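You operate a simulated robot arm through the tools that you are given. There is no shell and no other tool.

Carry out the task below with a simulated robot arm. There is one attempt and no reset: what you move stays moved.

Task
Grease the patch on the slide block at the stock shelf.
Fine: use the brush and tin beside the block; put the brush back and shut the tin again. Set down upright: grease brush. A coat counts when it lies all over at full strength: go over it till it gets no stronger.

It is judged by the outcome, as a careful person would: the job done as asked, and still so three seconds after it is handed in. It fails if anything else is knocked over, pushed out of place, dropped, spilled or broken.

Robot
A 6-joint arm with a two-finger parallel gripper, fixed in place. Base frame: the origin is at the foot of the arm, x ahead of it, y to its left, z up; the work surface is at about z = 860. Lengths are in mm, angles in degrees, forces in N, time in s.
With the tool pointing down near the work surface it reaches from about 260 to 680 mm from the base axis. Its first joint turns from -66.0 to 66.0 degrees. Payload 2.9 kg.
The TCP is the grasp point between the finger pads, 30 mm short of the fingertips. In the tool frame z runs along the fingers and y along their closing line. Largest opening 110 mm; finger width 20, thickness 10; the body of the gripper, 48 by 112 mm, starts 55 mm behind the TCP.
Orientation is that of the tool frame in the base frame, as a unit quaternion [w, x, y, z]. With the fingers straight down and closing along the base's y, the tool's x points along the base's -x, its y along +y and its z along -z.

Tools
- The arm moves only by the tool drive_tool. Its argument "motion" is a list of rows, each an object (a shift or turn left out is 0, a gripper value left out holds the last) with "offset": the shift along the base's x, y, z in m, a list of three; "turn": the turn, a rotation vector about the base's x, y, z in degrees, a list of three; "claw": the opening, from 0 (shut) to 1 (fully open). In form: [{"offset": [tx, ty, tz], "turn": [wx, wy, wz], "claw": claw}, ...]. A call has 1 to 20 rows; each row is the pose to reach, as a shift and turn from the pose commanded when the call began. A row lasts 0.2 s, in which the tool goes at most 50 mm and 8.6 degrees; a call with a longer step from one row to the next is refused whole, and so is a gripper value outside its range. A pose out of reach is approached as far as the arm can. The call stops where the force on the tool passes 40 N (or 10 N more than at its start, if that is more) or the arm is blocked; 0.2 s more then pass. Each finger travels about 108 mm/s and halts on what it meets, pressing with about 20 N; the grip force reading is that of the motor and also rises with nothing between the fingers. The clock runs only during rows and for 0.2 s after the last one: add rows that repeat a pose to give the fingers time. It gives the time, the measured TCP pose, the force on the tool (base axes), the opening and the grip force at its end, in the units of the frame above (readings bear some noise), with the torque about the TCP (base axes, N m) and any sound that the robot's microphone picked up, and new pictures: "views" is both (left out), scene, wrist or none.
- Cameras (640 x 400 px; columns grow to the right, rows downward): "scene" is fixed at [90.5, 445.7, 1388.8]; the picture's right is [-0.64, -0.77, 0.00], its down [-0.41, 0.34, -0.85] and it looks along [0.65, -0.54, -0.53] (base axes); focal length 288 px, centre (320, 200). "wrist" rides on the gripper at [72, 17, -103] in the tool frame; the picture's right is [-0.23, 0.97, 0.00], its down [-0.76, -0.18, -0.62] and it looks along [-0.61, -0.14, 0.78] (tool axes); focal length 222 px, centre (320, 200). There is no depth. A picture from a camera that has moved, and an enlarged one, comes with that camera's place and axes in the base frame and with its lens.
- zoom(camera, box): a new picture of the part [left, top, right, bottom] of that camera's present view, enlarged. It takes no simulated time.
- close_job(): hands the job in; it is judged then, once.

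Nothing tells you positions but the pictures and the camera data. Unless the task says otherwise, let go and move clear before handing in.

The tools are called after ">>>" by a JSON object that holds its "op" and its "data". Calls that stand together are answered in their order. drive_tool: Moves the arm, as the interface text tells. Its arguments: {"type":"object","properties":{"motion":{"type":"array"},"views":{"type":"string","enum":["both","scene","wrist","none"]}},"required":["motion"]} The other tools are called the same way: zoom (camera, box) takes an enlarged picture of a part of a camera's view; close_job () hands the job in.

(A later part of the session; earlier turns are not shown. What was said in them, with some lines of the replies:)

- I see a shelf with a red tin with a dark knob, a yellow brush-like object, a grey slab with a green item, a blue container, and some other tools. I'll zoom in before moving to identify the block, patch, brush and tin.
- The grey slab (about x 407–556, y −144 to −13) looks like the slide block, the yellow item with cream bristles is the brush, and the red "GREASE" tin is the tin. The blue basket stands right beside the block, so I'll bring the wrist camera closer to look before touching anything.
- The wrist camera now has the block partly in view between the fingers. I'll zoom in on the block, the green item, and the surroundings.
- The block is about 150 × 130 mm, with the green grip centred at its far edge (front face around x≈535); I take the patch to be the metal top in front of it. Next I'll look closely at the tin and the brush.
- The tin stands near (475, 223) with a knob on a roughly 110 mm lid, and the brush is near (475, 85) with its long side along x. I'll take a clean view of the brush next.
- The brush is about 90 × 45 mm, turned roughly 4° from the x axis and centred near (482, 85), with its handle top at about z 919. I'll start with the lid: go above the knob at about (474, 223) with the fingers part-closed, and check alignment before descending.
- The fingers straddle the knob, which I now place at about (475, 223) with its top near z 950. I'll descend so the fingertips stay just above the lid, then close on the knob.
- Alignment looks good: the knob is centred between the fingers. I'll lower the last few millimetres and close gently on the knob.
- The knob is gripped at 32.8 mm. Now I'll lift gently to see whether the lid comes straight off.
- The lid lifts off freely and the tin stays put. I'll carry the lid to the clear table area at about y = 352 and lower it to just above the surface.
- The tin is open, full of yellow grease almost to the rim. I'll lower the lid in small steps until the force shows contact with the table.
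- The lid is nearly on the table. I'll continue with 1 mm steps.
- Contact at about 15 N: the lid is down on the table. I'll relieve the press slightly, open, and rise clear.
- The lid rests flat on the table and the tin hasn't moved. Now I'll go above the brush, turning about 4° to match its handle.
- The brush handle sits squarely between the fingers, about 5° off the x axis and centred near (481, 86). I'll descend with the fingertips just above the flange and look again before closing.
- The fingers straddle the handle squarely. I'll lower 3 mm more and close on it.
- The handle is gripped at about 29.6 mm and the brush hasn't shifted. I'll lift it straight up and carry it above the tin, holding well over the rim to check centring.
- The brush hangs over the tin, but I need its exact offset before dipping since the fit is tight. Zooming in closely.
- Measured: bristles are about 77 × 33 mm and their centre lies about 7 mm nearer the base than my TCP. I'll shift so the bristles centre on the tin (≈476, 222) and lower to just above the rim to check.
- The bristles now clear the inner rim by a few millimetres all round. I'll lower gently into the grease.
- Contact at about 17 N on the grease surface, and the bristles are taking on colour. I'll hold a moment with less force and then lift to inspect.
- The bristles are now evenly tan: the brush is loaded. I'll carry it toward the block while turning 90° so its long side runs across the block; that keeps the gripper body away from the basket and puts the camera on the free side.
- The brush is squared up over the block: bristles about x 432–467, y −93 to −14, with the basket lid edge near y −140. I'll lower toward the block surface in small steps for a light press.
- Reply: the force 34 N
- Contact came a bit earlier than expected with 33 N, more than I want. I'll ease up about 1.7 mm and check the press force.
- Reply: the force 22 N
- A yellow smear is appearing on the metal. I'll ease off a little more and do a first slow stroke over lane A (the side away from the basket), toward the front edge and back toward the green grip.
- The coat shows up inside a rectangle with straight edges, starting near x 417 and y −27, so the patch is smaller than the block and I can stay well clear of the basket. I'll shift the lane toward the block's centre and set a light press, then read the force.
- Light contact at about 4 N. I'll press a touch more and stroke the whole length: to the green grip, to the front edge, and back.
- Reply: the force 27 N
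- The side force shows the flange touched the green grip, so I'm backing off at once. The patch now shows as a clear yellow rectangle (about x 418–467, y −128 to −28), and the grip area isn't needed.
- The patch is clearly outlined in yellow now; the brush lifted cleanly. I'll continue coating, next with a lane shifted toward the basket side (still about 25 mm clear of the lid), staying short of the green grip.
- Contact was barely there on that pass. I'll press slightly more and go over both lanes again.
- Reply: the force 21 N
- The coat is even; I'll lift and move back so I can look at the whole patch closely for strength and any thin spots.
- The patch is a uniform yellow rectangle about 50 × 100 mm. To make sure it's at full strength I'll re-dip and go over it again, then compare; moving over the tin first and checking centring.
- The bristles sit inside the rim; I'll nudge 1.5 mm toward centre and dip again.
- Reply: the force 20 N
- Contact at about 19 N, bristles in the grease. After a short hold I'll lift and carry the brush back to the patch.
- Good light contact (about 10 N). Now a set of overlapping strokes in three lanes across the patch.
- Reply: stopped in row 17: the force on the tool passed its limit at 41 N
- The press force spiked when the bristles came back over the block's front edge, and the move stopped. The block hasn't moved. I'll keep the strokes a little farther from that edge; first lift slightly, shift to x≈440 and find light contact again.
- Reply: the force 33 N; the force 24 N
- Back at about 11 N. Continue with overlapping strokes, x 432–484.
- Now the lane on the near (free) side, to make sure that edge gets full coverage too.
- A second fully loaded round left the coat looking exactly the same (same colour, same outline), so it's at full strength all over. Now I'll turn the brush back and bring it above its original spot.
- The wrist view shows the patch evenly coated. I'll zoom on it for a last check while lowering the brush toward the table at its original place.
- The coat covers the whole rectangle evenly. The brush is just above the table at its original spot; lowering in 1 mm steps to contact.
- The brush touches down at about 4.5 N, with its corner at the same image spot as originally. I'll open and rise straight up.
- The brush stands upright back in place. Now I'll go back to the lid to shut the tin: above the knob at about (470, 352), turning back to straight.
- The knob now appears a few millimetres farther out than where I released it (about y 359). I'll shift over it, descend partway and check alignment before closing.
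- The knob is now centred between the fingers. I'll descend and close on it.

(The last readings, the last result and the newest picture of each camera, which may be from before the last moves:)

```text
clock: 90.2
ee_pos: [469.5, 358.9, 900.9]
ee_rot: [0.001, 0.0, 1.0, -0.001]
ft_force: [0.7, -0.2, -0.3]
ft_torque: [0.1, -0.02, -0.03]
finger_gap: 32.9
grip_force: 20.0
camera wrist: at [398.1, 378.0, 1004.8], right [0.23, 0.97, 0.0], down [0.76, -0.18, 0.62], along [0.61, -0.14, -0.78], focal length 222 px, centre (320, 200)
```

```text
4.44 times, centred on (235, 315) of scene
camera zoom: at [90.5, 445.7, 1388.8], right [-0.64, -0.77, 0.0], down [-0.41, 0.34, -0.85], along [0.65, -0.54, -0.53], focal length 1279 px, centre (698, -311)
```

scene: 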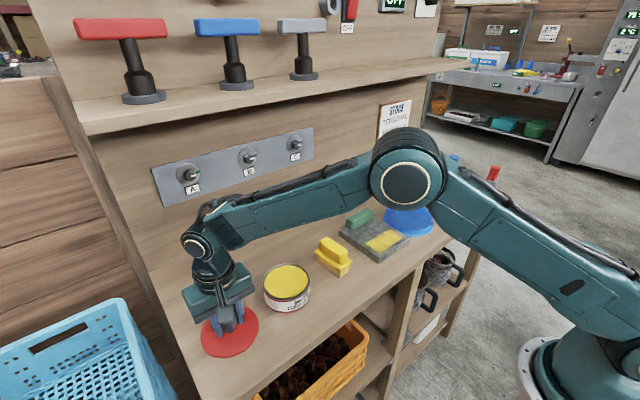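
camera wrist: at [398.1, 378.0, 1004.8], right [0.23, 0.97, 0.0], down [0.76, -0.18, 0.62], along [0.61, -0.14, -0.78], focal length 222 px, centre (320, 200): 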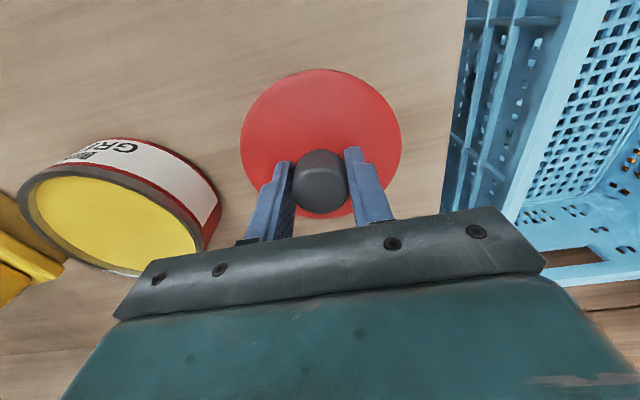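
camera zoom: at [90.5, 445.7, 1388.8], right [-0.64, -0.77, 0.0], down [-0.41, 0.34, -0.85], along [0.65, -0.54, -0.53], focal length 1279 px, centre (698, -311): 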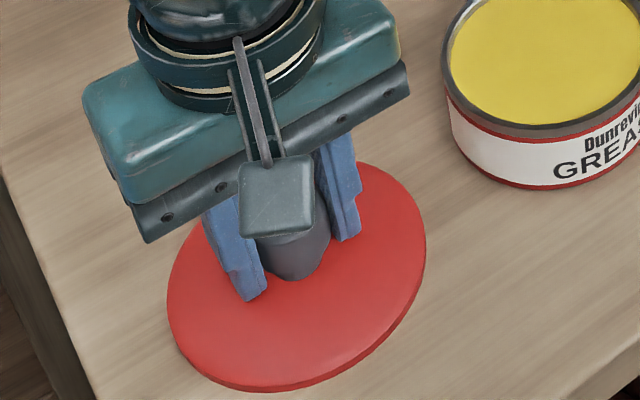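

The lid is held with the same hand-to-lid relation as when I took it off. Now I'll lift it and carry it over the tin, stopping about 15 mm above the rim to check.

>>> {"op": "drive_tool", "data": {"motion": [{"offset": [0, 0, 0.006], "claw": 0.2}, {"offset": [0, 0, 0.03], "claw": 0.2}, {"offset": [0, 0, 0.07], "claw": 0.2}, {"offset": [0, -0.02, 0.095], "claw": 0.2}, {"offset": [0.001, -0.06, 0.095], "claw": 0.2}, {"offset": [0.003, -0.1, 0.095], "claw": 0.2}, {"offset": [0.005, -0.13, 0.09], "claw": 0.2}, {"offset": [0.0051, -0.1371, 0.075], "claw": 0.2}, {"offset": [0.0051, -0.1371, 0.06], "claw": 0.2}, {"offset": [0.0051, -0.1371, 0.06], "claw": 0.2}, {"offset": [0.0051, -0.1371, 0.06], "claw": 0.2}]}}

>>> {"op": "zoom", "data": {"camera": "scene", "box": [230, 210, 350, 320]}}

>>> {"op": "zoom", "data": {"camera": "wrist", "box": [220, 40, 420, 200]}}

```text
clock: 92.6
ee_pos: [475.0, 222.7, 961.9]
ee_rot: [0.0, 0.0, 1.0, 0.0]
ft_force: [0.3, 0.0, -0.2]
ft_torque: [0.0, 0.03, 0.02]
finger_gap: 32.5
grip_force: 20.2
camera wrist: at [402.8, 241.1, 1064.4], right [0.23, 0.97, 0.0], down [0.76, -0.18, 0.62], along [0.61, -0.14, -0.78], focal length 222 px, centre (320, 200)
```

scene: 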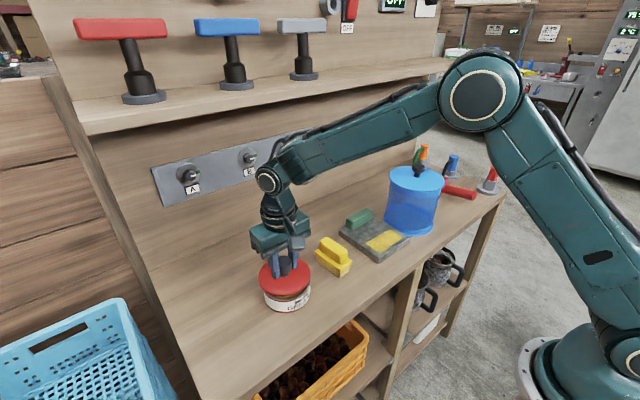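
wrist: 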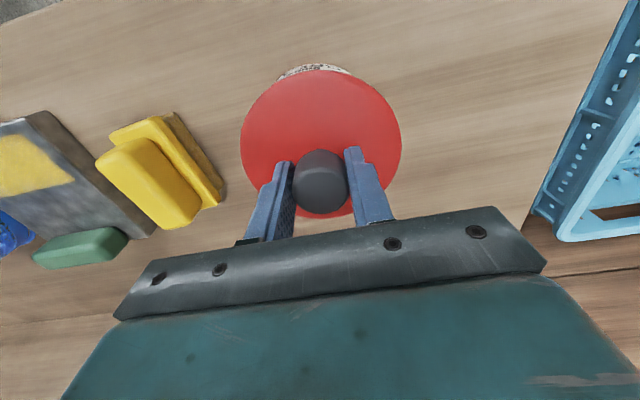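

```text
3.64 times, centred on (290, 265) of scene
camera zoom: at [90.5, 445.7, 1388.8], right [-0.64, -0.77, 0.0], down [-0.41, 0.34, -0.85], along [0.65, -0.54, -0.53], focal length 1046 px, centre (429, -36)
```

zoom: 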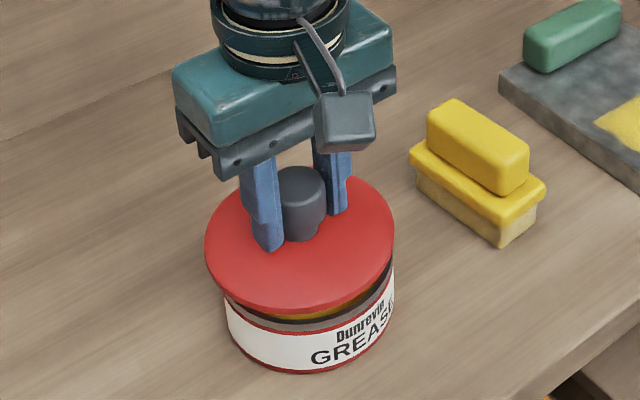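

```text
2.50 times, centred on (320, 120) of wrist
camera zoom: at [402.8, 241.1, 1064.4], right [0.23, 0.97, 0.0], down [0.76, -0.18, 0.62], along [0.61, -0.14, -0.78], focal length 555 px, centre (320, 400)
```

zoom: 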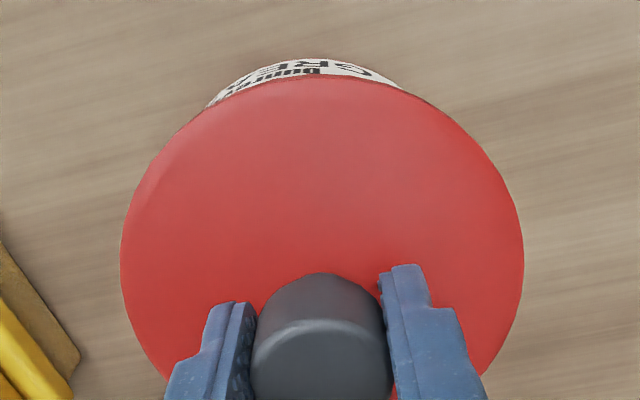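

The lid lines up with the tin just as when I removed it. Lowering it onto the rim in small steps.

>>> {"op": "drive_tool", "data": {"motion": [{"offset": [0, 0, -0.005], "claw": 0.2}, {"offset": [0, 0, -0.01], "claw": 0.2}, {"offset": [0, 0, -0.013], "claw": 0.2}, {"offset": [0, 0, -0.013], "claw": 0.2}], "views": "none"}}

>>> {"op": "zoom", "data": {"camera": "scene", "box": [230, 210, 350, 320]}}

```text
clock: 93.6
ee_pos: [474.9, 223.8, 949.4]
ee_rot: [0.0, 0.0, 1.0, -0.001]
ft_force: [-0.7, -0.5, -1.1]
ft_torque: [-0.02, -0.01, -0.02]
finger_gap: 33.0
grip_force: 20.7
```

```text
3.64 times, centred on (290, 265) of scene
camera zoom: at [90.5, 445.7, 1388.8], right [-0.64, -0.77, 0.0], down [-0.41, 0.34, -0.85], along [0.65, -0.54, -0.53], focal length 1046 px, centre (429, -36)
```

zoom: 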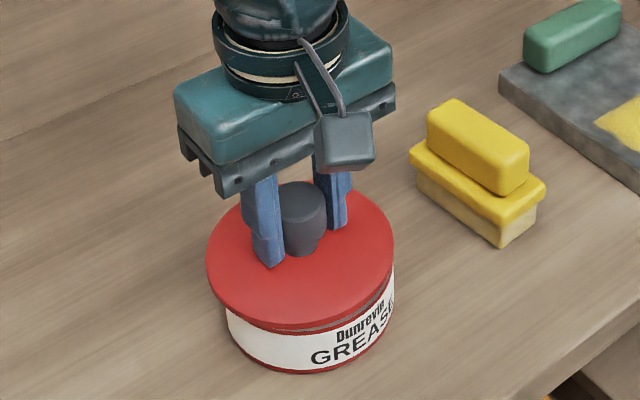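

The lid is about 4 mm above the rim and roughly 1–2 mm off its original position; I'll correct that and lower the rest.

>>> {"op": "drive_tool", "data": {"motion": [{"offset": [-0.001, -0.0012, 0], "claw": 0.2}, {"offset": [-0.001, -0.0012, -0.002], "claw": 0.2}, {"offset": [-0.001, -0.0012, -0.003], "claw": 0.2}], "views": "none"}}

>>> {"op": "zoom", "data": {"camera": "scene", "box": [230, 210, 350, 320]}}

```text
clock: 94.4
ee_pos: [473.8, 221.4, 946.0]
ee_rot: [0.002, 0.0, 1.0, 0.0]
ft_force: [2.3, 2.2, 9.1]
ft_torque: [0.12, 0.39, -0.13]
finger_gap: 33.0
grip_force: 20.2
```

```text
3.64 times, centred on (290, 265) of scene
camera zoom: at [90.5, 445.7, 1388.8], right [-0.64, -0.77, 0.0], down [-0.41, 0.34, -0.85], along [0.65, -0.54, -0.53], focal length 1046 px, centre (429, -36)
```

zoom: 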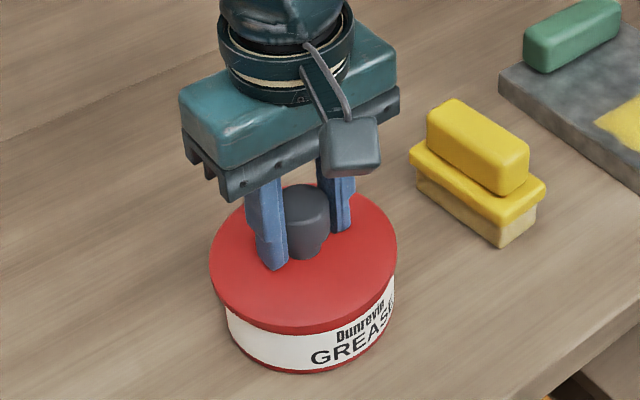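

Contact at about 9 N and the lid outline matches the original picture. I'll press 1 mm further to make sure it's seated, then inspect.

>>> {"op": "drive_tool", "data": {"motion": [{"offset": [0, 0, -0.0007], "claw": 0.2}, {"offset": [0, 0, -0.0012], "claw": 0.2}, {"offset": [0, 0, -0.0012], "claw": 0.2}], "views": "none"}}

>>> {"op": "zoom", "data": {"camera": "scene", "box": [250, 250, 330, 320]}}

>>> {"op": "zoom", "data": {"camera": "wrist", "box": [220, 40, 420, 200]}}

```text
clock: 95.2
ee_pos: [475.1, 221.7, 945.5]
ee_rot: [0.001, 0.0, 1.0, 0.0]
ft_force: [2.9, 1.5, 16.3]
ft_torque: [0.2, -0.08, -0.09]
finger_gap: 33.1
grip_force: 20.2
```

```text
5.71 times, centred on (290, 285) of scene
camera zoom: at [90.4, 445.7, 1388.8], right [-0.64, -0.77, 0.0], down [-0.41, 0.34, -0.85], along [0.65, -0.54, -0.53], focal length 1644 px, centre (491, -286)
```

zoom: 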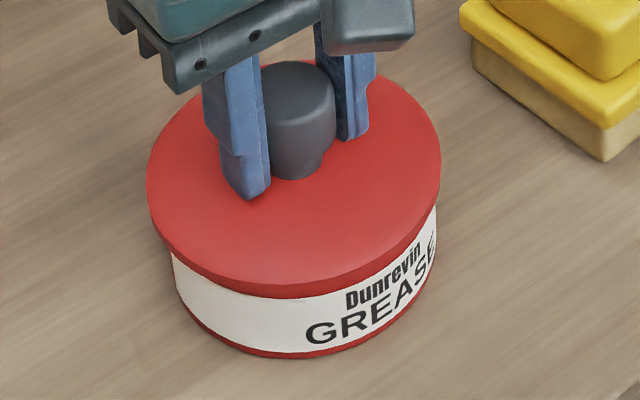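

```text
2.50 times, centred on (320, 120) of wrist
camera zoom: at [401.5, 239.8, 1047.8], right [0.23, 0.97, 0.0], down [0.76, -0.18, 0.63], along [0.61, -0.14, -0.78], focal length 555 px, centre (320, 400)
```

zoom: 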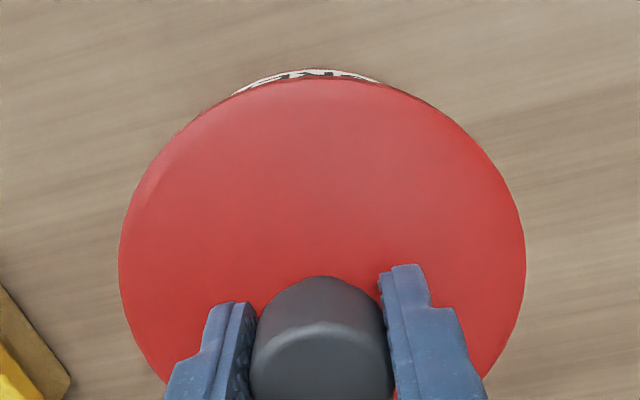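

The lid is seated flat on the rim, matching its original outline. When I released it on the table it got nudged a few millimetres, so this time I'll ease the press and open the fingers very gradually.

>>> {"op": "drive_tool", "data": {"motion": [{"offset": [0, 0, 0.001], "claw": 0.2}, {"offset": [0, 0, 0.0013], "claw": 0.24}, {"offset": [0, 0, 0.0013], "claw": 0.27}, {"offset": [0, 0, 0.0013], "claw": 0.285}, {"offset": [0, 0, 0.0013], "claw": 0.293}, {"offset": [0, 0, 0.0013], "claw": 0.298}], "views": "none"}}

>>> {"op": "zoom", "data": {"camera": "scene", "box": [250, 250, 330, 320]}}

```text
clock: 96.6
ee_pos: [471.9, 222.0, 945.6]
ee_rot: [0.0, 0.0, 1.0, -0.001]
ft_force: [-0.8, -0.9, -1.1]
ft_torque: [0.02, 0.01, -0.01]
finger_gap: 33.5
grip_force: 0.6
```

```text
5.71 times, centred on (290, 285) of scene
camera zoom: at [90.5, 445.7, 1388.8], right [-0.64, -0.77, 0.0], down [-0.41, 0.34, -0.85], along [0.65, -0.54, -0.53], focal length 1644 px, centre (491, -286)
```

zoom: 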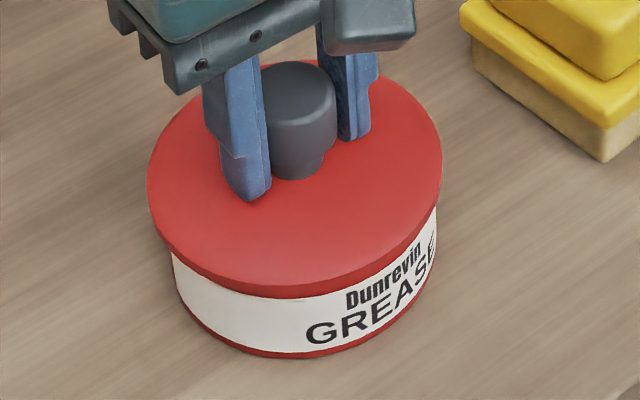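

The grip force has dropped to zero and the lid hasn't moved. I'll continue opening slowly, then rise straight up.

>>> {"op": "drive_tool", "data": {"motion": [{"offset": [0, 0, 0], "claw": 0.305}, {"offset": [0, 0, 0], "claw": 0.315}, {"offset": [0, 0, 0], "claw": 0.33}, {"offset": [0, 0, 0], "claw": 0.35}, {"offset": [0, 0, 0], "claw": 0.38}, {"offset": [0, 0, 0], "claw": 0.42}, {"offset": [0, 0, 0], "claw": 0.48}, {"offset": [0, 0, 0], "claw": 0.56}, {"offset": [0, 0, 0], "claw": 0.65}, {"offset": [0, 0, 0], "claw": 0.65}], "views": "none"}}

>>> {"op": "zoom", "data": {"camera": "scene", "box": [250, 250, 330, 320]}}

>>> {"op": "drive_tool", "data": {"motion": [{"offset": [0, 0, 0.015], "claw": 0.65}, {"offset": [0, 0, 0.045], "claw": 0.65}, {"offset": [0, 0, 0.09], "claw": 0.65}, {"offset": [0, 0, 0.13], "claw": 0.65}, {"offset": [-0.03, 0, 0.16], "claw": 0.65}, {"offset": [-0.07, 0, 0.18], "claw": 0.65}, {"offset": [-0.11, 0, 0.2], "claw": 0.65}, {"offset": [-0.11, 0, 0.2], "claw": 0.65}]}}

>>> {"op": "zoom", "data": {"camera": "scene", "box": [240, 190, 440, 315]}}

>>> {"op": "zoom", "data": {"camera": "scene", "box": [230, 210, 350, 320]}}

```text
clock: 98.8
ee_pos: [474.1, 222.3, 945.1]
ee_rot: [0.0, 0.0, 1.0, -0.001]
ft_force: [-0.4, 0.0, 0.0]
ft_torque: [-0.02, -0.03, -0.05]
finger_gap: 71.7
grip_force: 0.1
```

```text
5.71 times, centred on (290, 285) of scene
camera zoom: at [90.5, 445.7, 1388.8], right [-0.64, -0.77, 0.0], down [-0.41, 0.34, -0.85], along [0.65, -0.54, -0.53], focal length 1644 px, centre (491, -286)
```

zoom: 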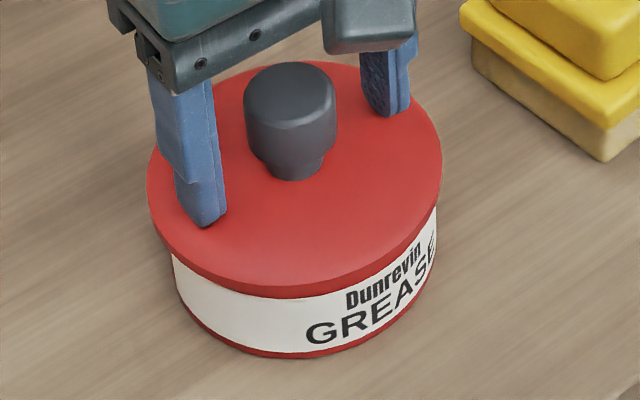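

```text
clock: 100.6
ee_pos: [360.9, 222.6, 1146.7]
ee_rot: [0.0, 0.0, 1.0, -0.001]
ft_force: [-0.4, -0.6, -0.4]
ft_torque: [0.0, 0.01, 0.02]
finger_gap: 71.3
grip_force: 0.1
camera wrist: at [290.3, 239.6, 1250.1], right [0.23, 0.97, 0.0], down [0.76, -0.18, 0.62], along [0.61, -0.14, -0.78], focal length 222 px, centre (320, 200)
```

scene: 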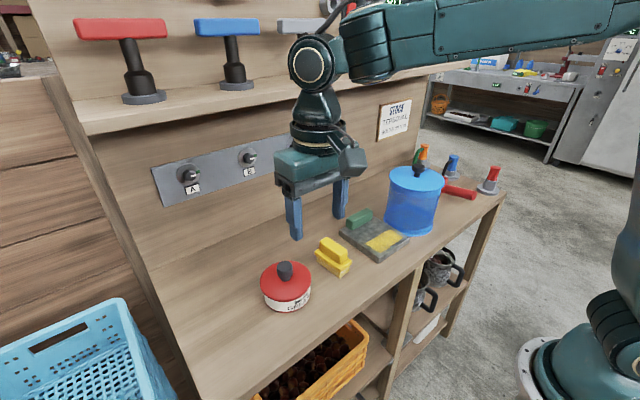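
wrist: 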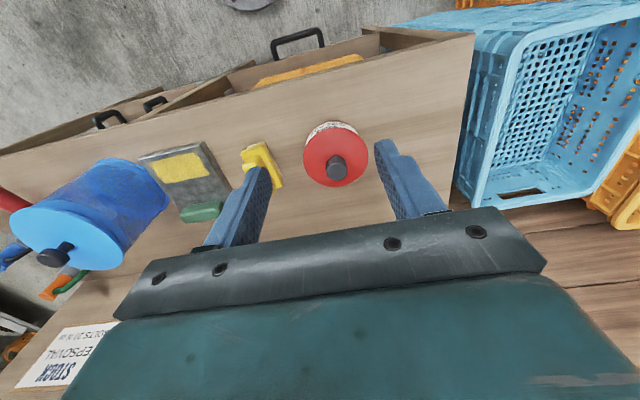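

```text
3.20 times, centred on (340, 252) of scene
camera zoom: at [90.5, 445.7, 1388.8], right [-0.64, -0.77, 0.0], down [-0.41, 0.34, -0.85], along [0.65, -0.54, -0.53], focal length 921 px, centre (256, 32)
```

zoom: 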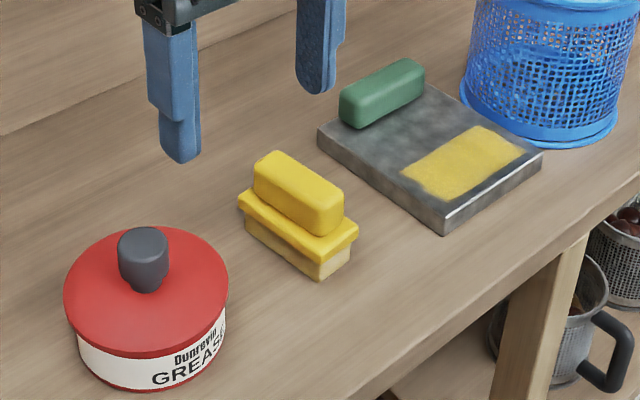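

```text
3.64 times, centred on (290, 265) of scene
camera zoom: at [90.5, 445.7, 1388.8], right [-0.64, -0.77, 0.0], down [-0.41, 0.34, -0.85], along [0.65, -0.54, -0.53], focal length 1046 px, centre (429, -36)
```

zoom: 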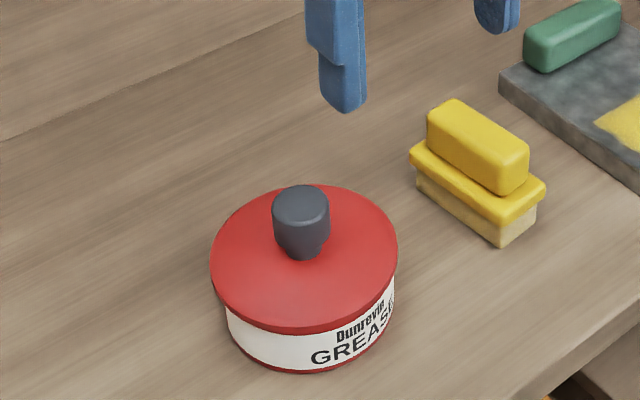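

Everything is back in place: the tin is shut, the brush upright where it stood, the block and basket unmoved. One last close look at the coat before handing in.

>>> {"op": "zoom", "data": {"camera": "scene", "box": [365, 225, 410, 258]}}

>>> {"op": "zoom", "data": {"camera": "wrist", "box": [130, 130, 250, 230]}}

>>> {"op": "zoom", "data": {"camera": "scene", "box": [370, 120, 530, 220]}}

```text
12.12 times, centred on (388, 242) of scene
camera zoom: at [90.5, 445.7, 1388.8], right [-0.64, -0.77, 0.0], down [-0.41, 0.34, -0.85], along [0.65, -0.54, -0.53], focal length 3487 px, centre (-498, -303)
```

zoom: 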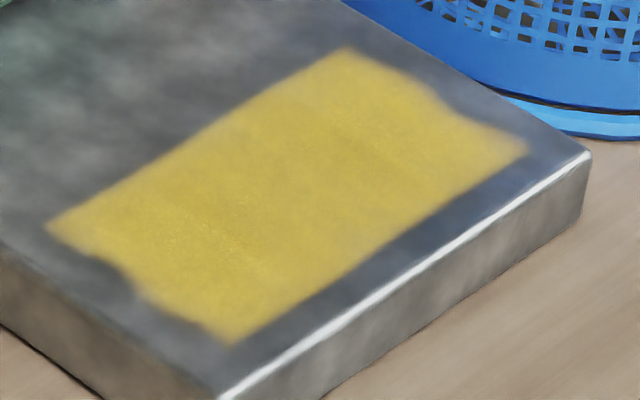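

```text
4.00 times, centred on (190, 180) of wrist
camera zoom: at [290.3, 239.6, 1250.1], right [0.23, 0.97, 0.0], down [0.76, -0.18, 0.62], along [0.61, -0.14, -0.78], focal length 888 px, centre (840, 280)
```

zoom: 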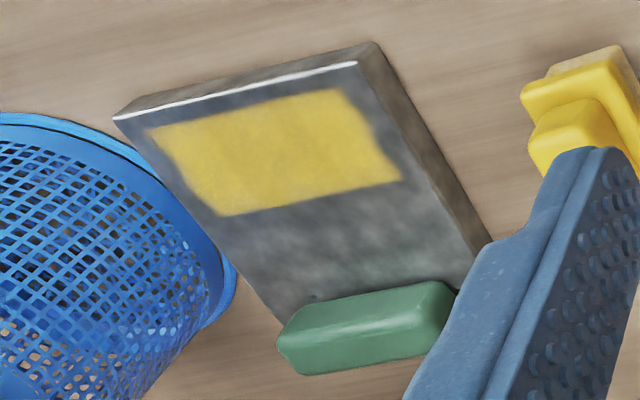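

```text
4.00 times, centred on (450, 170) of scene
camera zoom: at [90.5, 445.7, 1388.8], right [-0.64, -0.77, 0.0], down [-0.41, 0.34, -0.85], along [0.65, -0.54, -0.53], focal length 1151 px, centre (-200, 320)
```

zoom: 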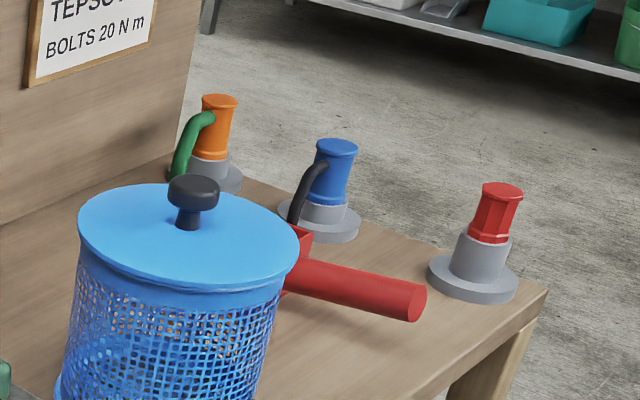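

The block is greased, and I'm handing the job in now. A second pass with a freshly loaded brush left the coat's colour and outline unchanged, so I take it to be at full strength over the whole patch.

- **Tin:** the lid is back on and seated on the rim.
- **Brush:** it stands upright where it was.
- **Block:** the brush touched the green grip once and the block may have shifted by a millimetre or two. Nothing else moved.
- **Arm:** the gripper is open and clear of everything.

>>> {"op": "close_job", "data": {}}

```text
The job is handed in.
```

The slide block's patch is greased, the tin is shut again, and the brush is back upright in its place. The job is handed in.

- **Coat:** The yellow coat covers the whole patch, about 50 × 100 mm. I dipped the brush twice. The second round left the colour and outline unchanged, so I take it to be at full strength.
- **Tin:** The lid is back on the rim, and its outline matches the first picture.
- **Brush:** It stands on its bristles at its original spot.
- **Block:** The brush caught the green grip once with about 22 N of side force. The block may have shifted by a millimetre or two.
- **Everything else:** The basket and the other tools look unmoved in the last pictures, and the gripper is open and clear.
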